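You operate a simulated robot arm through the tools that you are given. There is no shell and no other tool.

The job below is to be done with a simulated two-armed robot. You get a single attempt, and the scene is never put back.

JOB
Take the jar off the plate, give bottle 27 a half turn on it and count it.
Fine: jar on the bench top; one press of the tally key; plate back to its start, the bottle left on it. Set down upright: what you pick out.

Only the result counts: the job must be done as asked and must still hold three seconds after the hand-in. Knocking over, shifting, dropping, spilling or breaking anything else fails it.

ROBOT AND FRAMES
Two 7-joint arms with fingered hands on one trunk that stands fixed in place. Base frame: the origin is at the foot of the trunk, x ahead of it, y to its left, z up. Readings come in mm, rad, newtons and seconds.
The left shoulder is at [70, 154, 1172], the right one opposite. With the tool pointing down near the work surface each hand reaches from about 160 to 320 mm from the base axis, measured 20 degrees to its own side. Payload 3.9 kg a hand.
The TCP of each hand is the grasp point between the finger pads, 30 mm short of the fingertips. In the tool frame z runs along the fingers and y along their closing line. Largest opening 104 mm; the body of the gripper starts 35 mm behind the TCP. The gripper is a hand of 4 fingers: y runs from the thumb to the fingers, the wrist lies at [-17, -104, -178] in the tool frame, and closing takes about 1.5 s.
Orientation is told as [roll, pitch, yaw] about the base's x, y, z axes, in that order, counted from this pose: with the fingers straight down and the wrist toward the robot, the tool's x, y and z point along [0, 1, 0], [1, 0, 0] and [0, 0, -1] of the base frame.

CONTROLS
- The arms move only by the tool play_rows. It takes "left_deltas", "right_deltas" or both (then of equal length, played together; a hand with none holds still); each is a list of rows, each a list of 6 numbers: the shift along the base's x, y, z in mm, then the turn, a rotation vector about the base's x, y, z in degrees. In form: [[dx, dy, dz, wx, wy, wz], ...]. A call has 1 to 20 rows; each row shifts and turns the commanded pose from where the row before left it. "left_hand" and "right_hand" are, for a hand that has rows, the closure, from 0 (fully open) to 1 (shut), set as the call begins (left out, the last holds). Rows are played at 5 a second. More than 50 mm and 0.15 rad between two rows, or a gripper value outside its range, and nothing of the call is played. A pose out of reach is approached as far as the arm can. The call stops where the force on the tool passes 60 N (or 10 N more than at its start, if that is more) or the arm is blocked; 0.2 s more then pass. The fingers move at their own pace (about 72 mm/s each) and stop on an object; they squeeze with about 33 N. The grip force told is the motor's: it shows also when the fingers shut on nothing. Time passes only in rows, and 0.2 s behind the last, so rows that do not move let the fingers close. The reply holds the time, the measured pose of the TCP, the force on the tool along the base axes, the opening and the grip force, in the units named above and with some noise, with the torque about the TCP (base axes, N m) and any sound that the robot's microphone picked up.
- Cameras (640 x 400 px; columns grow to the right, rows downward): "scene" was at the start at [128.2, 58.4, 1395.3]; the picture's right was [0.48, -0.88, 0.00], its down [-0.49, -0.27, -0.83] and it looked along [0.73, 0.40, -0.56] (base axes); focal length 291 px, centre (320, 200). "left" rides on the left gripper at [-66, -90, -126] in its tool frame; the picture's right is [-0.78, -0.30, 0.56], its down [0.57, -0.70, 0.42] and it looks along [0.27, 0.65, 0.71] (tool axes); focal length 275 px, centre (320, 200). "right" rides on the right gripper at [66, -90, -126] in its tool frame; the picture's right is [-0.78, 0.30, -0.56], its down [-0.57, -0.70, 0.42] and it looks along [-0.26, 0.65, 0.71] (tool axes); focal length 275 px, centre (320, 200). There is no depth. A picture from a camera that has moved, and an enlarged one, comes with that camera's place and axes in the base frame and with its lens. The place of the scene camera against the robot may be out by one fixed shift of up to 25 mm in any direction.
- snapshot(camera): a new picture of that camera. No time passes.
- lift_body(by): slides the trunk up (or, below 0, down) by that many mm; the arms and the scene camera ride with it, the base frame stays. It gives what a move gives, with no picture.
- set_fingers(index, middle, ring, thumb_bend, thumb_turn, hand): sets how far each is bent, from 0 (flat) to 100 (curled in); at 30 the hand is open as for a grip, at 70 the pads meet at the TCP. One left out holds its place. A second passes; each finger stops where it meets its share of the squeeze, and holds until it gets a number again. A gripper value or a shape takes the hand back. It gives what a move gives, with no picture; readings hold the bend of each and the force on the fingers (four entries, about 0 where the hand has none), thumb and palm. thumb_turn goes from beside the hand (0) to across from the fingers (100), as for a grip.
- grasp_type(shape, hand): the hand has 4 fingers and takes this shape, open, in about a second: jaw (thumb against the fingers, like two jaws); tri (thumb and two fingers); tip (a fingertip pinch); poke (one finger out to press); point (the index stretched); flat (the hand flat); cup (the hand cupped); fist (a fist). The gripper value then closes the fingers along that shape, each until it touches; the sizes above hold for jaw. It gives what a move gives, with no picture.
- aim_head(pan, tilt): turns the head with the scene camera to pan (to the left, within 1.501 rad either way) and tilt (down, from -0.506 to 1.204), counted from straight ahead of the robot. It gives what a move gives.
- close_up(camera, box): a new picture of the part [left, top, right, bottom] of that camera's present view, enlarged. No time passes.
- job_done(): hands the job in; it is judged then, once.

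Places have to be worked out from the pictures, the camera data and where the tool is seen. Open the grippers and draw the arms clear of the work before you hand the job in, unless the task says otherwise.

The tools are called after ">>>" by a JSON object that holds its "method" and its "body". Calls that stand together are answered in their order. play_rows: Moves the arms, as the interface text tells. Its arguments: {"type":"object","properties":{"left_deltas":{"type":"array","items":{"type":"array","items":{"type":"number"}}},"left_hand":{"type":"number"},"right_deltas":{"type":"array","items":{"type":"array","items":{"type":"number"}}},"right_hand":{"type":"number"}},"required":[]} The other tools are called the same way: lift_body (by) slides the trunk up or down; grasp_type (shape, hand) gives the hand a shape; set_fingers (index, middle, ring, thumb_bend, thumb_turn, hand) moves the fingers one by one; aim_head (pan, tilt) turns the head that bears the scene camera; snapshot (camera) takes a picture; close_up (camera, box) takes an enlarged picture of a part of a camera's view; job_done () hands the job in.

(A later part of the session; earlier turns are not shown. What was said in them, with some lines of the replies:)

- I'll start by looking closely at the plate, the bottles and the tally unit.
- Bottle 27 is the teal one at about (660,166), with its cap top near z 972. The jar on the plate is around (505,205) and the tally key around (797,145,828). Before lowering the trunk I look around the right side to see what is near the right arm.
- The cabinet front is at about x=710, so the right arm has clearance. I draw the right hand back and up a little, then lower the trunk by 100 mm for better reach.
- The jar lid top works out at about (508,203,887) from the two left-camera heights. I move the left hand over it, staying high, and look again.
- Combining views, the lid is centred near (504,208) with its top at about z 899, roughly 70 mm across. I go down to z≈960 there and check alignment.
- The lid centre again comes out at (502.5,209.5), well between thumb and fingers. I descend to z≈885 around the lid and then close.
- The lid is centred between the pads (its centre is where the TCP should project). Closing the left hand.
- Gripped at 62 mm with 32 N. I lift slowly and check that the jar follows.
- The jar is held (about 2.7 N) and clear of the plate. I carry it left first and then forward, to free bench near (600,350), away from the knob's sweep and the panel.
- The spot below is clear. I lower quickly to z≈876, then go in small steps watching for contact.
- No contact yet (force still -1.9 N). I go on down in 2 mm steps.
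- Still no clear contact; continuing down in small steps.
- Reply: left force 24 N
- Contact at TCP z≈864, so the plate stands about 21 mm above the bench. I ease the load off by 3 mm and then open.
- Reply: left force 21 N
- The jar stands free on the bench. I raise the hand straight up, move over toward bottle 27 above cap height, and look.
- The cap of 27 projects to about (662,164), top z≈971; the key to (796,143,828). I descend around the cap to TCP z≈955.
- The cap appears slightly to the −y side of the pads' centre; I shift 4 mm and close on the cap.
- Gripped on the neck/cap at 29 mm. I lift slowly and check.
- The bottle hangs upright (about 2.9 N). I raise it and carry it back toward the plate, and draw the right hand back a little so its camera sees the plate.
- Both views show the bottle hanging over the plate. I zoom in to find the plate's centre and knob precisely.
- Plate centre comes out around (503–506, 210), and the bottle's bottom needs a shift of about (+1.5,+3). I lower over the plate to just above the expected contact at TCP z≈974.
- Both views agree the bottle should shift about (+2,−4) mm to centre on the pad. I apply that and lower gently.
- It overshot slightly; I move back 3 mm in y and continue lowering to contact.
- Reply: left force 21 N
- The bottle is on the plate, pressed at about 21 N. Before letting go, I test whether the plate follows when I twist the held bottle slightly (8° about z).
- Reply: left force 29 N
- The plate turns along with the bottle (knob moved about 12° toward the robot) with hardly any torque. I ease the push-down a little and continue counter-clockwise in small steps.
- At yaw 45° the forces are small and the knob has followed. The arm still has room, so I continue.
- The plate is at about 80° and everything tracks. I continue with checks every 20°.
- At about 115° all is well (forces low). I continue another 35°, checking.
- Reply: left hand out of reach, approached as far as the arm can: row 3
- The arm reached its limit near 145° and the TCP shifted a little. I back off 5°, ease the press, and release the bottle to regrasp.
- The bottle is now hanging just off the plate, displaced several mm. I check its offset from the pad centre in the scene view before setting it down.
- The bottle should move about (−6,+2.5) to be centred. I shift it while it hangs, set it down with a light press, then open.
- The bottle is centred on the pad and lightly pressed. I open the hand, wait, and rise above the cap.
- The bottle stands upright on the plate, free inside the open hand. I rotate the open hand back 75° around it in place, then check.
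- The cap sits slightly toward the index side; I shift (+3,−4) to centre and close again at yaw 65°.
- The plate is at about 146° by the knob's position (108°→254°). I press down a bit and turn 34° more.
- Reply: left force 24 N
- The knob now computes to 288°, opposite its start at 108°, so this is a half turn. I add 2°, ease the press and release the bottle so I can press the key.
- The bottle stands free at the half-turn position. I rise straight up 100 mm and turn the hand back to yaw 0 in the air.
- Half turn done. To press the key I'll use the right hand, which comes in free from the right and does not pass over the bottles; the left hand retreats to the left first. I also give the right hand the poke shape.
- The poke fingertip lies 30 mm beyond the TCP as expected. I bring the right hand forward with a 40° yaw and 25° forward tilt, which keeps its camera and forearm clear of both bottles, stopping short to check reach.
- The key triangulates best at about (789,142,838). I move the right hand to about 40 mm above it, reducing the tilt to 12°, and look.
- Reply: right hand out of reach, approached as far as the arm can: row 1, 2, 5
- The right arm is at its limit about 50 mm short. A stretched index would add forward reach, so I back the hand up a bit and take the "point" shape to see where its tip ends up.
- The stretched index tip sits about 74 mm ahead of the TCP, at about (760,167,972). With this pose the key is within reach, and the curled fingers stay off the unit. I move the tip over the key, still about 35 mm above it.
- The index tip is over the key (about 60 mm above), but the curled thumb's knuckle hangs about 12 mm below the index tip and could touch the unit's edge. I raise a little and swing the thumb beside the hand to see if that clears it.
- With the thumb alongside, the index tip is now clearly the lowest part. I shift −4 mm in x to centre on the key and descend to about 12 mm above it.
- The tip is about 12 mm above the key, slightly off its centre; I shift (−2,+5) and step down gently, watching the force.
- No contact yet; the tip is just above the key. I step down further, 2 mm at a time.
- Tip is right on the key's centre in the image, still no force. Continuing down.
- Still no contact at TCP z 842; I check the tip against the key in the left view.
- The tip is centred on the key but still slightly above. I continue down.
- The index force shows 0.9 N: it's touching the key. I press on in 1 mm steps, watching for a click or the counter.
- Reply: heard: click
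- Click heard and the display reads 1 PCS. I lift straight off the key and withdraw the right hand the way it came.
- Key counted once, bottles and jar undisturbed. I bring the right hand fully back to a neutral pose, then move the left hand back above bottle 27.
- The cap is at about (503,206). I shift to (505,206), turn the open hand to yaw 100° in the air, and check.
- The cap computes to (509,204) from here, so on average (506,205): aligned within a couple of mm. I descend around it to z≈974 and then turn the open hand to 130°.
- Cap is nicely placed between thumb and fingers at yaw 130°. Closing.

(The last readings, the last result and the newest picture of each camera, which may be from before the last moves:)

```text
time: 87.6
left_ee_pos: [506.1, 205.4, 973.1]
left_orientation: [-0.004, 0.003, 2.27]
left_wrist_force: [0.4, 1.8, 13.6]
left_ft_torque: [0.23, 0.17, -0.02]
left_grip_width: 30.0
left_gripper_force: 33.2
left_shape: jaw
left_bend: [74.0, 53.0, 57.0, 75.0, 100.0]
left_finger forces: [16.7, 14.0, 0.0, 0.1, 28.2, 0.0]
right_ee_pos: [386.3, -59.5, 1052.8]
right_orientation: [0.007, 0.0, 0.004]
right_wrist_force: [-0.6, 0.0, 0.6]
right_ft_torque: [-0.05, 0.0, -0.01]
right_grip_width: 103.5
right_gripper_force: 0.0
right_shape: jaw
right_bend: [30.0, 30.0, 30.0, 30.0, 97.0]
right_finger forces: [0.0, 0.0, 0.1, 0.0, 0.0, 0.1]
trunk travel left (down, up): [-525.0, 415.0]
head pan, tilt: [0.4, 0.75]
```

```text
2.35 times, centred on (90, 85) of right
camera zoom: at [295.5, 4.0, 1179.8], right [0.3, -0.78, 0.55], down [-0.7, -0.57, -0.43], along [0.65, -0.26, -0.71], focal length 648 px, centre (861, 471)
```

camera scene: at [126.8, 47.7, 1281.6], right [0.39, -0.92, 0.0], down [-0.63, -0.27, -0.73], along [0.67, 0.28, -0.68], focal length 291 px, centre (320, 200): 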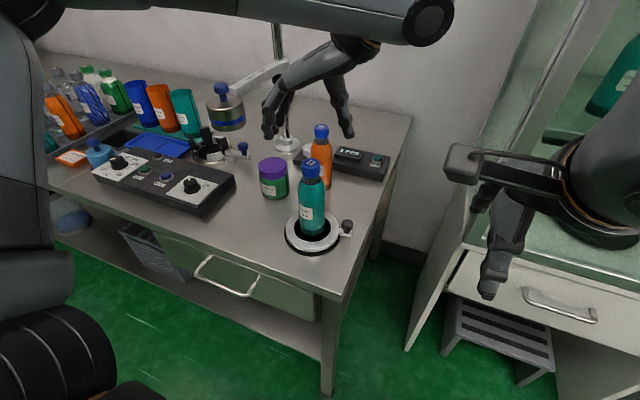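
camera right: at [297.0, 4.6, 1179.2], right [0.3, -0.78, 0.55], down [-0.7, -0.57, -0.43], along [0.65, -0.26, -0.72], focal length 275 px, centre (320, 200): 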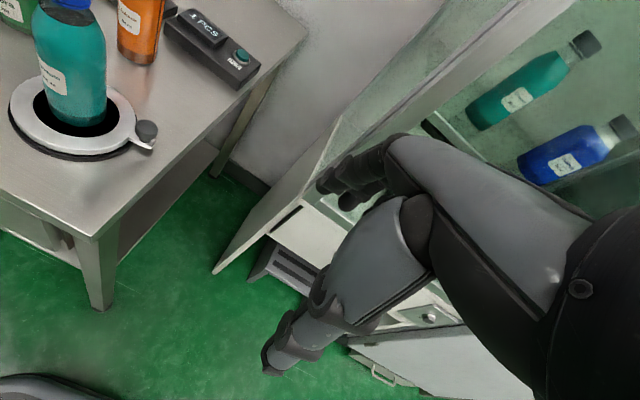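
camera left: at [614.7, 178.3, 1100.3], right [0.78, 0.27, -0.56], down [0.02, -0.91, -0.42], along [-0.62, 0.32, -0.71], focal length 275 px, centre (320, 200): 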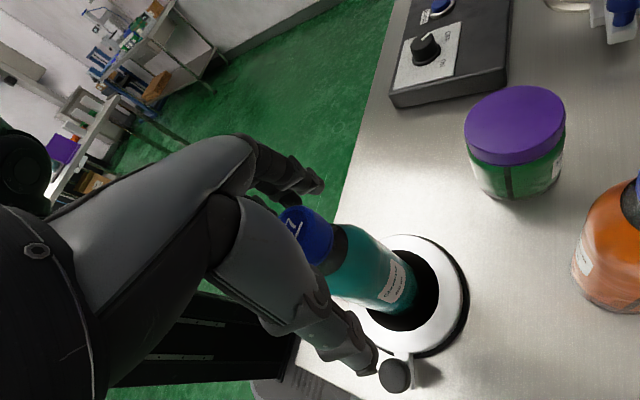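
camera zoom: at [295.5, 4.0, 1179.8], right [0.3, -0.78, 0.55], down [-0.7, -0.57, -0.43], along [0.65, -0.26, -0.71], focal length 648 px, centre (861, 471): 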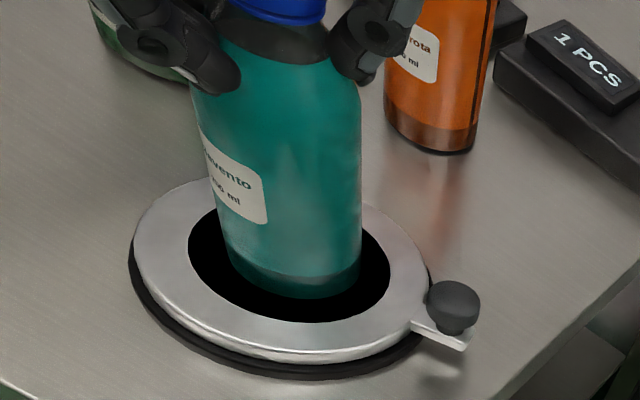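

Held with about 14 N of push. Now I turn the plate back clockwise in steps, watching forces.

>>> {"method": "play_rows", "body": {"left_deltas": [[0, 0, 0, 0, 0, -5], [0, 0, 0, 0, 0, -5], [0, 0, 0, 0, 0, -5], [0, 0, 0, 0, 0, -5]]}}

>>> {"method": "play_rows", "body": {"left_deltas": [[0, 0, 0, 0, 0, -5], [0, 0, 0, 0, 0, -5], [0, 0, 0, 0, 0, -5], [0, 0, 0, 0, 0, -5]]}}

>>> {"method": "close_up", "body": {"camera": "right", "box": [0, 0, 180, 170]}}

```text
time: 88.6
left_ee_pos: [504.6, 204.8, 973.7]
left_orientation: [-0.004, 0.0, 1.921]
left_wrist_force: [-0.6, 0.2, 15.4]
left_ft_torque: [0.26, 0.15, 0.05]
left_grip_width: 30.2
left_gripper_force: 33.5
left_shape: jaw
left_bend: [74.0, 52.0, 57.0, 75.0, 100.0]
left_finger forces: [17.0, 15.4, 0.0, 0.0, 29.0, 0.1]
right_ee_pos: [384.9, -60.6, 1052.1]
right_orientation: [0.008, 0.0, 0.003]
right_wrist_force: [0.8, 0.1, -0.3]
right_ft_torque: [0.0, -0.03, 0.01]
right_grip_width: 103.5
right_gripper_force: 0.0
right_shape: jaw
right_bend: [30.0, 30.0, 30.0, 30.0, 97.0]
right_finger forces: [0.0, 0.0, 0.0, 0.0, 0.0, 0.0]
trunk travel left (down, up): [-525.0, 415.0]
head pan, tilt: [0.4, 0.75]
```

```text
time: 89.6
left_ee_pos: [504.8, 205.4, 974.4]
left_orientation: [-0.002, 0.0, 1.571]
left_wrist_force: [-2.6, -0.1, 16.2]
left_ft_torque: [0.29, 0.13, 0.01]
left_grip_width: 30.3
left_gripper_force: 31.9
left_shape: jaw
left_bend: [74.0, 52.0, 57.0, 75.0, 100.0]
left_finger forces: [17.0, 16.0, 0.0, 0.0, 29.3, 0.0]
right_ee_pos: [384.3, -61.4, 1051.7]
right_orientation: [0.007, -0.003, 0.003]
right_wrist_force: [0.1, -0.2, -1.1]
right_ft_torque: [0.01, 0.0, -0.02]
right_grip_width: 103.8
right_gripper_force: 0.0
right_shape: jaw
right_bend: [30.0, 30.0, 30.0, 30.0, 97.0]
right_finger forces: [0.0, 0.0, 0.1, 0.1, 0.0, 0.1]
trunk travel left (down, up): [-525.0, 415.0]
head pan, tilt: [0.4, 0.75]
```

```text
2.35 times, centred on (90, 85) of right
camera zoom: at [294.4, 4.1, 1180.0], right [0.3, -0.78, 0.55], down [-0.7, -0.57, -0.43], along [0.65, -0.26, -0.71], focal length 648 px, centre (861, 471)
```

zoom: 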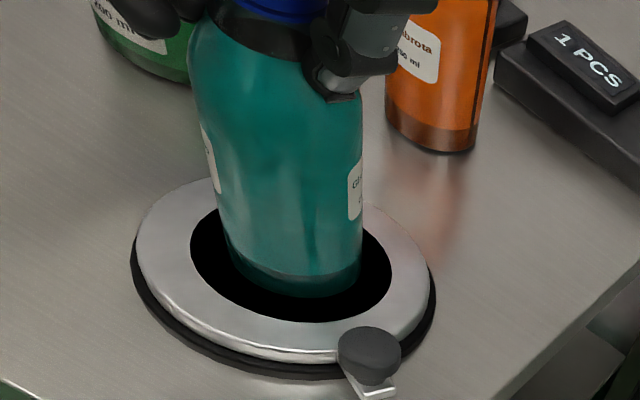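

The plate follows back (about 40° so far). Continuing clockwise.

>>> {"method": "play_rows", "body": {"left_deltas": [[0, 0, 0, 0, 0, -5], [0, 0, 0, 0, 0, -5], [0, 0, 0, 0, 0, -5], [0, 0, 0, 0, 0, -5], [0, 0, 0, 0, 0, -5]]}}

>>> {"method": "play_rows", "body": {"left_deltas": [[0, 0, 0, 0, 0, -5], [0, 0, 0, 0, 0, -5], [0, 0, 0, 0, 0, -5], [0, 0, 0, 0, 0, -5], [0, 0, 0, 0, 0, -5]]}}

>>> {"method": "play_rows", "body": {"left_deltas": [[0, 0, 0, 0, 0, -5], [0, 0, 0, 0, 0, -5], [0, 0, 0, 0, 0, -5], [0, 0, 0, 0, 0, -5], [0, 0, 0, 0, 0, -5]]}}

>>> {"method": "close_up", "body": {"camera": "right", "box": [0, 0, 180, 170]}}

>>> {"method": "snapshot", "body": {"camera": "scene"}}

```text
time: 90.8
left_ee_pos: [504.5, 204.9, 972.3]
left_orientation: [-0.003, -0.001, 1.135]
left_wrist_force: [-2.7, 0.7, 17.4]
left_ft_torque: [0.26, 0.04, 0.03]
left_grip_width: 30.6
left_gripper_force: 33.2
left_shape: jaw
left_bend: [74.0, 52.0, 57.0, 75.0, 100.0]
left_finger forces: [16.6, 16.1, 0.0, 0.0, 30.3, 0.0]
right_ee_pos: [384.9, -58.9, 1052.6]
right_orientation: [0.008, -0.003, 0.004]
right_wrist_force: [-1.1, 0.7, -1.2]
right_ft_torque: [0.0, 0.03, 0.05]
right_grip_width: 103.7
right_gripper_force: 0.0
right_shape: jaw
right_bend: [30.0, 30.0, 30.0, 30.0, 97.0]
right_finger forces: [0.0, 0.1, 0.0, 0.0, 0.0, 0.0]
trunk travel left (down, up): [-525.0, 415.0]
head pan, tilt: [0.4, 0.75]
```

```text
time: 92.0
left_ee_pos: [504.8, 204.8, 974.9]
left_orientation: [-0.003, 0.0, 0.697]
left_wrist_force: [-2.8, 2.0, 18.9]
left_ft_torque: [0.23, -0.01, 0.0]
left_grip_width: 30.6
left_gripper_force: 33.4
left_shape: jaw
left_bend: [74.0, 52.0, 57.0, 75.0, 100.0]
left_finger forces: [16.4, 16.0, 0.0, 0.1, 31.9, 0.0]
right_ee_pos: [384.2, -61.0, 1052.5]
right_orientation: [0.008, -0.001, 0.003]
right_wrist_force: [0.0, -0.3, 0.4]
right_ft_torque: [0.0, 0.03, -0.01]
right_grip_width: 103.8
right_gripper_force: 0.0
right_shape: jaw
right_bend: [30.0, 30.0, 30.0, 30.0, 97.0]
right_finger forces: [0.0, 0.1, 0.1, 0.1, 0.0, 0.1]
trunk travel left (down, up): [-525.0, 415.0]
head pan, tilt: [0.4, 0.75]
```

```text
time: 93.2
left_ee_pos: [503.9, 206.6, 973.3]
left_orientation: [-0.003, -0.003, 0.262]
left_wrist_force: [-3.7, 3.1, 21.8]
left_ft_torque: [0.21, -0.03, 0.02]
left_grip_width: 30.8
left_gripper_force: 33.2
left_shape: jaw
left_bend: [74.0, 52.0, 57.0, 75.0, 100.0]
left_finger forces: [16.6, 15.8, 0.0, 0.1, 34.1, 0.0]
right_ee_pos: [383.4, -61.0, 1052.6]
right_orientation: [0.006, -0.001, 0.004]
right_wrist_force: [0.2, -0.5, -0.5]
right_ft_torque: [-0.01, -0.02, -0.02]
right_grip_width: 103.5
right_gripper_force: 0.0
right_shape: jaw
right_bend: [30.0, 30.0, 30.0, 30.0, 97.0]
right_finger forces: [0.0, 0.1, 0.1, 0.0, 0.1, 0.1]
trunk travel left (down, up): [-525.0, 415.0]
head pan, tilt: [0.4, 0.75]
```

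```text
2.35 times, centred on (90, 85) of right
camera zoom: at [293.5, 4.3, 1180.3], right [0.3, -0.78, 0.55], down [-0.7, -0.57, -0.43], along [0.65, -0.26, -0.71], focal length 648 px, centre (861, 471)
```

zoom: 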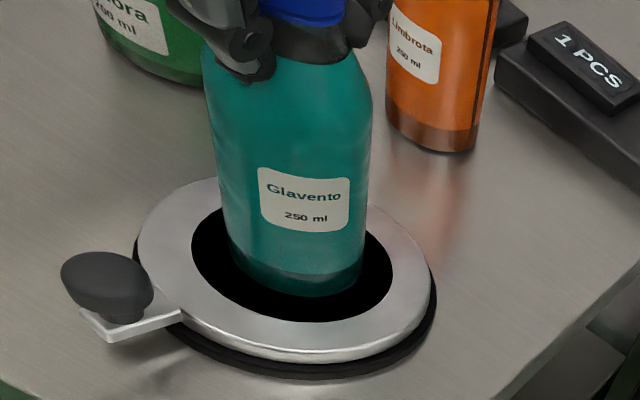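

```text
taken
camera scene: at [123.2, 47.6, 1282.1], right [0.39, -0.92, 0.0], down [-0.63, -0.27, -0.73], along [0.68, 0.29, -0.68], focal length 291 px, centre (320, 200)
```

scene: 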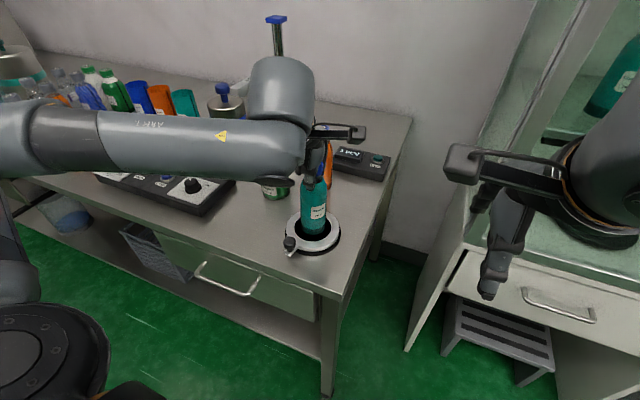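

About 115° back; roughly 65° remain. I ease the push slightly and continue.

>>> {"method": "play_rows", "body": {"left_deltas": [[0, 0, 0.7, 0, 0, -5], [0, 0, 0, 0, 0, -5], [0, 0, 0, 0, 0, -5], [0, 0, 0, 0, 0, -5]]}}

>>> {"method": "play_rows", "body": {"left_deltas": [[0, 0, 0, 0, 0, -5], [0, 0, 0, 0, 0, -5], [0, 0, 0, 0, 0, -5], [0, 0, 0, 0, 0, -5]]}}

>>> {"method": "play_rows", "body": {"left_deltas": [[0, 0, 0, 0, 0, -5], [0, 0, 0, 0, 0, -5], [0, 0, 0, 0, 0, -5]]}}

>>> {"method": "close_up", "body": {"camera": "right", "box": [0, 40, 180, 170]}}

>>> {"method": "close_up", "body": {"camera": "scene", "box": [250, 160, 370, 260]}}

```text
time: 94.2
left_ee_pos: [505.3, 205.4, 972.7]
left_orientation: [0.0, -0.002, -0.087]
left_wrist_force: [-3.1, 2.4, 19.4]
left_ft_torque: [0.15, 0.03, 0.05]
left_grip_width: 30.9
left_gripper_force: 32.5
left_shape: jaw
left_bend: [74.0, 52.0, 57.0, 75.0, 100.0]
left_finger forces: [16.8, 13.7, 0.0, 0.0, 34.3, 0.1]
right_ee_pos: [383.4, -60.9, 1054.6]
right_orientation: [0.006, -0.001, 0.003]
right_wrist_force: [-0.7, -0.6, 0.3]
right_ft_torque: [0.01, -0.01, 0.02]
right_grip_width: 103.9
right_gripper_force: 0.0
right_shape: jaw
right_bend: [30.0, 30.0, 30.0, 30.0, 97.0]
right_finger forces: [0.0, 0.0, 0.0, 0.0, 0.0, 0.1]
trunk travel left (down, up): [-525.0, 415.0]
head pan, tilt: [0.4, 0.75]
```

```text
time: 95.2
left_ee_pos: [502.9, 205.2, 973.0]
left_orientation: [0.002, -0.003, -0.435]
left_wrist_force: [-2.4, 3.6, 20.9]
left_ft_torque: [0.16, 0.1, 0.06]
left_grip_width: 30.7
left_gripper_force: 32.8
left_shape: jaw
left_bend: [74.0, 52.0, 57.0, 75.0, 100.0]
left_finger forces: [17.1, 13.0, 0.0, 0.0, 36.2, 0.1]
right_ee_pos: [384.7, -59.7, 1054.2]
right_orientation: [0.005, -0.002, 0.003]
right_wrist_force: [0.3, -0.3, -1.5]
right_ft_torque: [0.03, 0.01, 0.0]
right_grip_width: 103.9
right_gripper_force: 0.0
right_shape: jaw
right_bend: [30.0, 30.0, 30.0, 30.0, 97.0]
right_finger forces: [0.0, 0.0, 0.0, 0.0, 0.1, 0.0]
trunk travel left (down, up): [-525.0, 415.0]
head pan, tilt: [0.4, 0.75]
```

```text
time: 96.0
left_ee_pos: [504.2, 205.5, 973.8]
left_orientation: [0.001, -0.003, -0.699]
left_wrist_force: [-0.6, 2.9, 19.7]
left_ft_torque: [0.2, 0.02, 0.05]
left_grip_width: 31.1
left_gripper_force: 33.0
left_shape: jaw
left_bend: [74.0, 52.0, 57.0, 75.0, 100.0]
left_finger forces: [17.4, 12.5, 0.1, 0.0, 35.4, 0.0]
right_ee_pos: [385.2, -60.0, 1054.4]
right_orientation: [0.005, -0.001, 0.004]
right_wrist_force: [0.8, 0.5, -0.1]
right_ft_torque: [-0.02, 0.0, 0.0]
right_grip_width: 103.9
right_gripper_force: 0.1
right_shape: jaw
right_bend: [30.0, 30.0, 30.0, 30.0, 97.0]
right_finger forces: [0.1, 0.0, 0.0, 0.0, 0.0, 0.0]
trunk travel left (down, up): [-525.0, 415.0]
head pan, tilt: [0.4, 0.75]
```

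```text
3.08 times, centred on (90, 105) of right
camera zoom: at [294.5, 4.5, 1179.9], right [0.3, -0.78, 0.55], down [-0.7, -0.57, -0.43], along [0.65, -0.26, -0.71], focal length 847 px, centre (1028, 492)
```

zoom: 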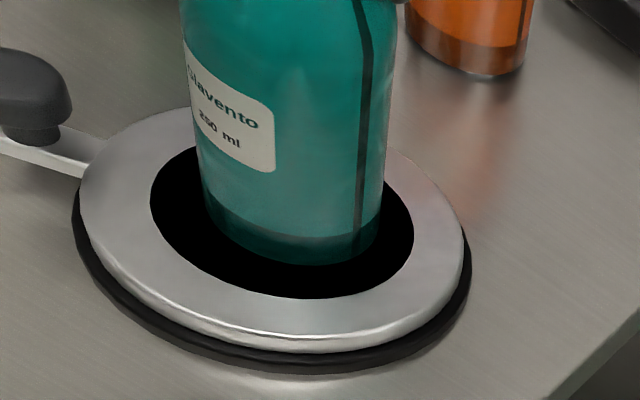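

```text
4.00 times, centred on (310, 210) of scene
camera zoom: at [124.3, 47.9, 1281.9], right [0.39, -0.92, 0.0], down [-0.63, -0.27, -0.73], along [0.68, 0.28, -0.68], focal length 1162 px, centre (360, 160)
```

zoom: 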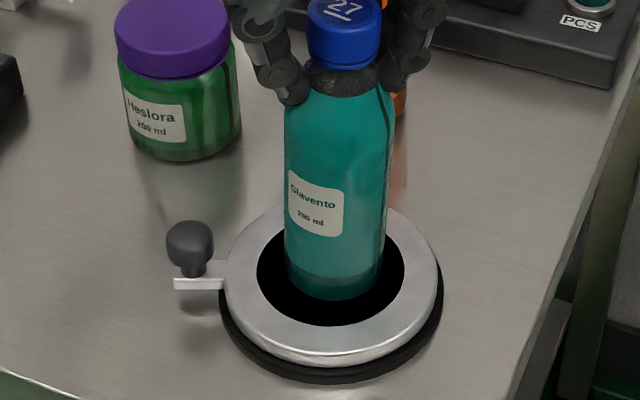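

Comparing with the start pictures, the knob still needs about 3.3° (ball top at row 48 vs 40 at start, where 12° gave 70). I turn that much more, then ease off the press and compare again.

>>> {"method": "play_rows", "body": {"left_deltas": [[0, 0, 0, 0, 0, -3.4], [0, 0, 0, 0, 0, 0]]}}

>>> {"method": "play_rows", "body": {"left_deltas": [[0, 0, 1, 0, 0, 0], [0, 0, 0.5, 0, 0, 0]]}}

>>> {"method": "close_up", "body": {"camera": "right", "box": [0, 40, 180, 170]}}

>>> {"method": "close_up", "body": {"camera": "scene", "box": [250, 160, 370, 260]}}

```text
time: 96.6
left_ee_pos: [505.0, 205.4, 974.5]
left_orientation: [0.001, -0.002, -0.758]
left_wrist_force: [-0.5, 2.9, 19.3]
left_ft_torque: [0.11, 0.0, 0.06]
left_grip_width: 31.0
left_gripper_force: 33.4
left_shape: jaw
left_bend: [74.0, 52.0, 57.0, 75.0, 100.0]
left_finger forces: [17.5, 12.6, 0.0, 0.0, 35.2, 0.0]
right_ee_pos: [384.6, -60.6, 1052.7]
right_orientation: [0.008, -0.001, 0.005]
right_wrist_force: [0.2, -1.0, 0.5]
right_ft_torque: [0.0, 0.01, 0.0]
right_grip_width: 103.9
right_gripper_force: 0.1
right_shape: jaw
right_bend: [30.0, 30.0, 30.0, 30.0, 97.0]
right_finger forces: [0.0, 0.1, 0.0, 0.0, 0.0, 0.1]
trunk travel left (down, up): [-525.0, 415.0]
head pan, tilt: [0.4, 0.75]
```

```text
time: 97.2
left_ee_pos: [505.4, 206.7, 973.6]
left_orientation: [0.001, 0.002, -0.757]
left_wrist_force: [-1.7, 1.5, 10.7]
left_ft_torque: [0.16, 0.07, -0.03]
left_grip_width: 31.0
left_gripper_force: 33.2
left_shape: jaw
left_bend: [74.0, 52.0, 57.0, 75.0, 100.0]
left_finger forces: [17.0, 10.8, 0.1, 0.0, 32.3, 0.1]
right_ee_pos: [385.5, -60.1, 1052.3]
right_orientation: [0.006, 0.0, 0.003]
right_wrist_force: [0.1, -1.2, -0.9]
right_ft_torque: [0.0, -0.02, 0.0]
right_grip_width: 103.9
right_gripper_force: 0.2
right_shape: jaw
right_bend: [30.0, 30.0, 30.0, 30.0, 97.0]
right_finger forces: [0.0, 0.0, 0.0, 0.1, 0.0, 0.0]
trunk travel left (down, up): [-525.0, 415.0]
head pan, tilt: [0.4, 0.75]
```

```text
3.08 times, centred on (90, 105) of right
camera zoom: at [295.3, 4.6, 1179.6], right [0.3, -0.78, 0.55], down [-0.7, -0.57, -0.43], along [0.65, -0.26, -0.71], focal length 847 px, centre (1028, 492)
```

zoom: 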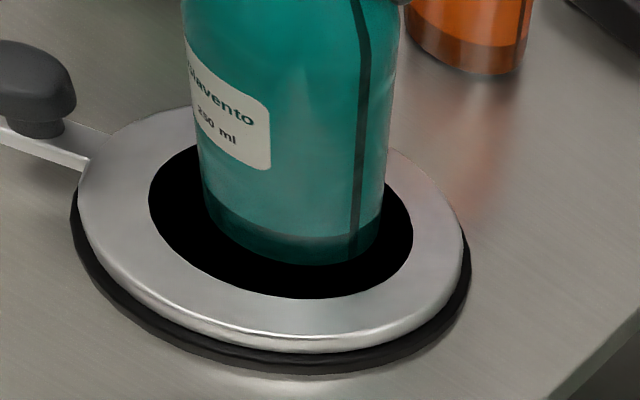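

```text
4.00 times, centred on (310, 210) of scene
camera zoom: at [125.2, 48.0, 1281.7], right [0.39, -0.92, 0.0], down [-0.63, -0.27, -0.73], along [0.67, 0.28, -0.68], focal length 1162 px, centre (360, 160)
```

zoom: 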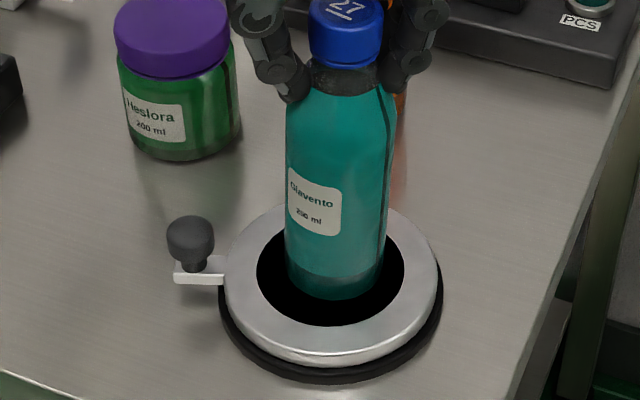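

The knob now matches its start position in both views, and the bottle is centred. I ease off a bit more and open the hand.

>>> {"method": "play_rows", "body": {"left_deltas": [[0, 0, 0.5, 0, 0, 0], [0, 0, 0, 0, 0, 0]]}}

>>> {"method": "play_rows", "body": {"left_deltas": [[0, 0, 0, 0, 0, 0], [0, 0, 0, 0, 0, 0], [0, 0, 0, 0, 0, 0], [0, 0, 0, 0, 0, 0], [0, 0, 0, 0, 0, 0], [0, 0, 0, 0, 0, 0]], "left_hand": 0}}

>>> {"method": "close_up", "body": {"camera": "scene", "box": [250, 120, 370, 260]}}

>>> {"method": "snapshot", "body": {"camera": "left"}}

```text
time: 97.8
left_ee_pos: [506.4, 205.3, 974.4]
left_orientation: [0.0, -0.002, -0.757]
left_wrist_force: [-0.7, 2.0, 5.9]
left_ft_torque: [0.15, 0.05, 0.02]
left_grip_width: 30.6
left_gripper_force: 33.1
left_shape: jaw
left_bend: [74.0, 52.0, 57.0, 75.0, 100.0]
left_finger forces: [16.3, 10.1, 0.0, 0.0, 30.4, 0.0]
right_ee_pos: [385.4, -60.4, 1053.5]
right_orientation: [0.005, 0.001, 0.003]
right_wrist_force: [-0.1, 0.6, -0.4]
right_ft_torque: [-0.03, 0.0, 0.01]
right_grip_width: 103.9
right_gripper_force: 0.2
right_shape: jaw
right_bend: [30.0, 30.0, 30.0, 30.0, 97.0]
right_finger forces: [0.0, 0.1, 0.0, 0.1, 0.1, 0.0]
trunk travel left (down, up): [-525.0, 415.0]
head pan, tilt: [0.4, 0.75]
```

```text
time: 99.2
left_ee_pos: [507.9, 204.7, 974.5]
left_orientation: [0.0, 0.001, -0.756]
left_wrist_force: [0.6, -1.0, -0.5]
left_ft_torque: [0.0, 0.03, -0.01]
left_grip_width: 103.5
left_gripper_force: 0.1
left_shape: jaw
left_bend: [30.0, 30.0, 30.0, 30.0, 97.0]
left_finger forces: [0.1, 0.1, 0.1, 0.0, 0.0, 0.0]
right_ee_pos: [387.2, -60.1, 1051.4]
right_orientation: [0.005, -0.001, 0.004]
right_wrist_force: [-0.9, 0.7, 0.4]
right_ft_torque: [-0.01, 0.05, -0.02]
right_grip_width: 103.8
right_gripper_force: 0.1
right_shape: jaw
right_bend: [30.0, 30.0, 30.0, 30.0, 97.0]
right_finger forces: [0.0, 0.0, 0.0, 0.1, 0.0, 0.1]
trunk travel left (down, up): [-525.0, 415.0]
head pan, tilt: [0.4, 0.75]
```

```text
2.86 times, centred on (310, 190) of scene
camera zoom: at [126.9, 48.1, 1281.6], right [0.39, -0.92, 0.0], down [-0.63, -0.27, -0.73], along [0.67, 0.28, -0.68], focal length 830 px, centre (349, 229)
```

zoom: 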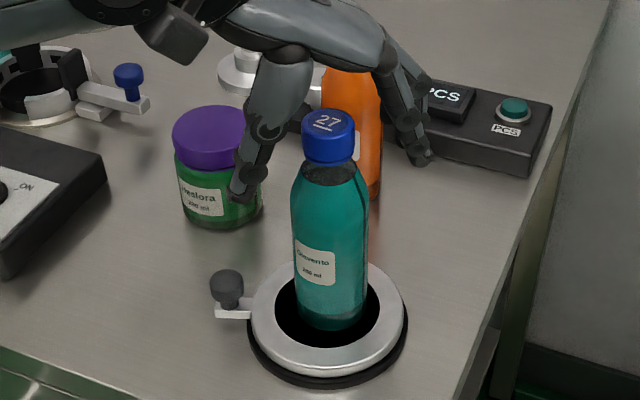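

```text
taken
camera left: at [396.6, 218.7, 1101.3], right [-0.75, -0.36, -0.56], down [-0.12, 0.9, -0.42], along [0.65, -0.25, -0.71], focal length 275 px, centre (320, 200)
```

left: 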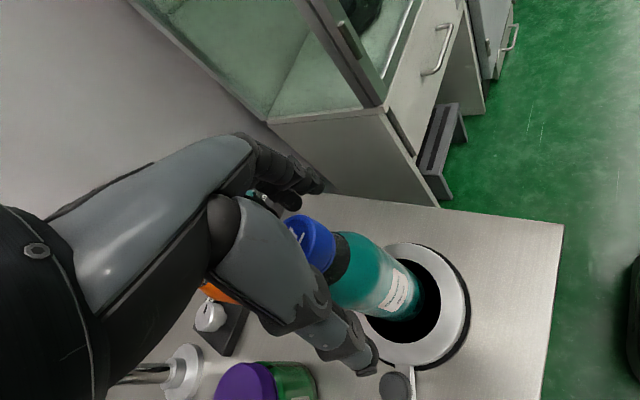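

The bottle stands free and upright. I raise the left hand, restore its yaw and retreat to the left.

>>> {"method": "play_rows", "body": {"left_deltas": [[0, 0, 15, 0, 0, 0], [0, 0, 25, 0, 0, 0], [0, 0, 30, 0, 0, 0], [0, 0, 35, 0, 0, 0], [0, 10, 10, 0, 0, 7], [0, 25, 5, 0, 0, 7], [-5, 30, 5, 0, 0, 7], [-10, 35, 0, 0, 0, 7], [-10, 35, 0, 0, 0, 8], [-10, 35, 0, 0, 0, 7]]}}

>>> {"method": "close_up", "body": {"camera": "scene", "box": [220, 130, 400, 270]}}

>>> {"method": "close_up", "body": {"camera": "scene", "box": [250, 160, 370, 260]}}

>>> {"method": "close_up", "body": {"camera": "right", "box": [0, 40, 180, 170]}}

>>> {"method": "snapshot", "body": {"camera": "scene"}}

```text
time: 101.4
left_ee_pos: [471.0, 378.7, 1098.9]
left_orientation: [-0.002, 0.0, -0.004]
left_wrist_force: [0.2, -0.1, 0.4]
left_ft_torque: [-0.02, -0.01, 0.03]
left_grip_width: 103.8
left_gripper_force: 0.1
left_shape: jaw
left_bend: [30.0, 30.0, 30.0, 30.0, 97.0]
left_finger forces: [0.1, 0.1, 0.0, 0.0, 0.0, 0.0]
right_ee_pos: [386.2, -59.8, 1051.3]
right_orientation: [0.006, 0.0, 0.003]
right_wrist_force: [0.1, -0.2, 1.0]
right_ft_torque: [-0.02, 0.0, 0.0]
right_grip_width: 103.7
right_gripper_force: 0.1
right_shape: jaw
right_bend: [30.0, 30.0, 30.0, 30.0, 97.0]
right_finger forces: [0.0, 0.1, 0.1, 0.0, 0.1, 0.0]
trunk travel left (down, up): [-525.0, 415.0]
head pan, tilt: [0.4, 0.75]
```

```text
2.86 times, centred on (310, 200) of scene
camera zoom: at [126.4, 49.0, 1281.7], right [0.39, -0.92, 0.0], down [-0.63, -0.27, -0.73], along [0.67, 0.28, -0.68], focal length 830 px, centre (349, 200)
```

zoom: 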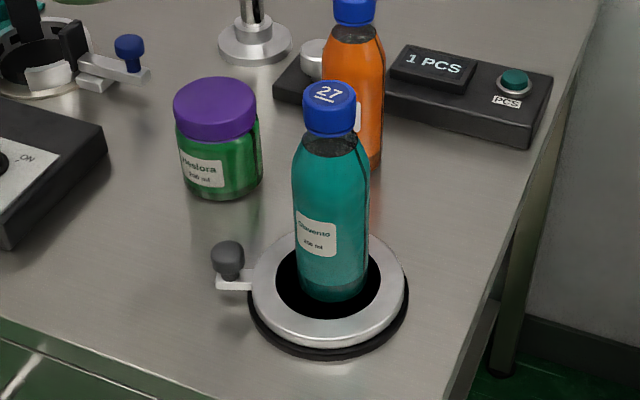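

```text
4.00 times, centred on (310, 210) of scene
camera zoom: at [126.4, 49.0, 1281.7], right [0.39, -0.92, 0.0], down [-0.63, -0.27, -0.73], along [0.67, 0.28, -0.68], focal length 1162 px, centre (360, 160)
```

zoom: 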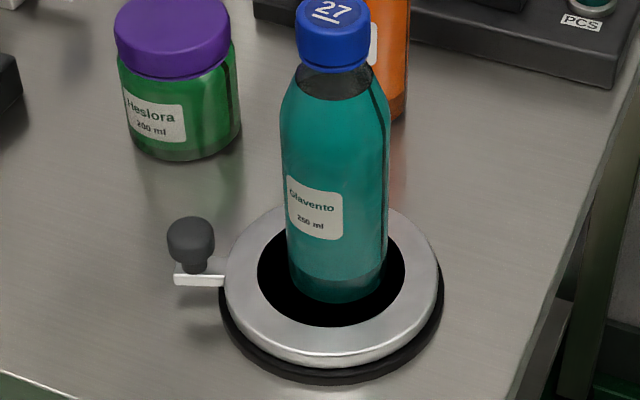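

```text
3.08 times, centred on (90, 105) of right
camera zoom: at [296.4, 5.5, 1179.4], right [0.3, -0.78, 0.55], down [-0.7, -0.57, -0.43], along [0.65, -0.26, -0.72], focal length 847 px, centre (1028, 492)
```

zoom: 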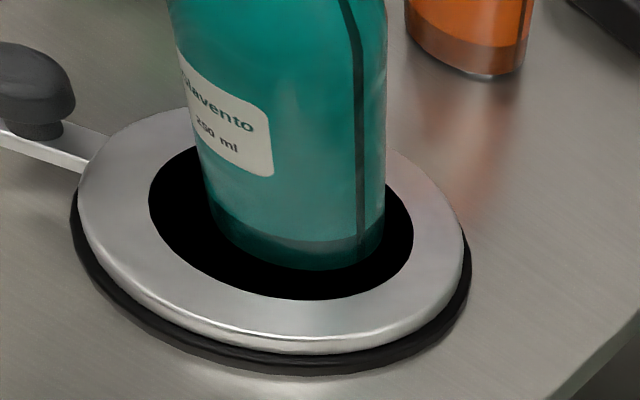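

```text
taken
camera scene: at [126.4, 49.0, 1281.7], right [0.39, -0.92, 0.0], down [-0.63, -0.27, -0.73], along [0.67, 0.28, -0.68], focal length 291 px, centre (320, 200)
```

scene: 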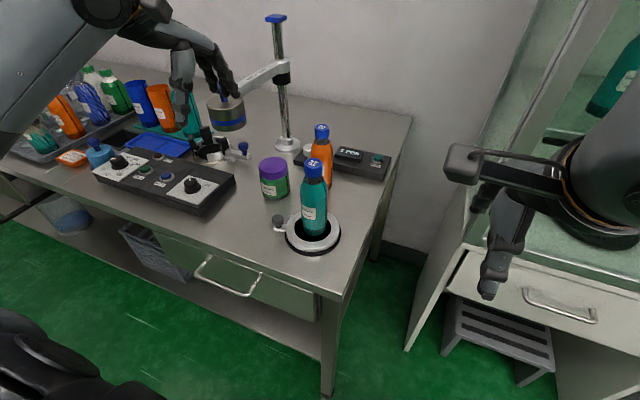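

Final check: the knob is within about 1° of its start, bottle 27 stands upright on the plate, the jar is on the bench, and the display reads 1 PCS. Both hands are open and clear, so I hand the job in.

>>> {"method": "job_done", "body": {}}

```text
The job is handed in.
```

The job is done and handed in; I don't yet know how it was judged.

- **Jar:** it stands upright on the bench top at about (597, 349), clear of the plate.
- **Half turn:** I set bottle 27 on the plate and turned the plate about 180° by twisting the held bottle. I needed one regrasp on the way, and the bottle lifted off the plate by about a millimetre during it.
- **Count:** I pressed the tally key once, while the plate was at the half turn. There was one click, and the display reads 1 PCS.
- **Plate:** I turned it back afterwards. By the camera views its knob is within about 1° of its start, and bottle 27 stands upright on it.

The last pictures show nothing else knocked over or out of place. Both hands are open and clear of the work.
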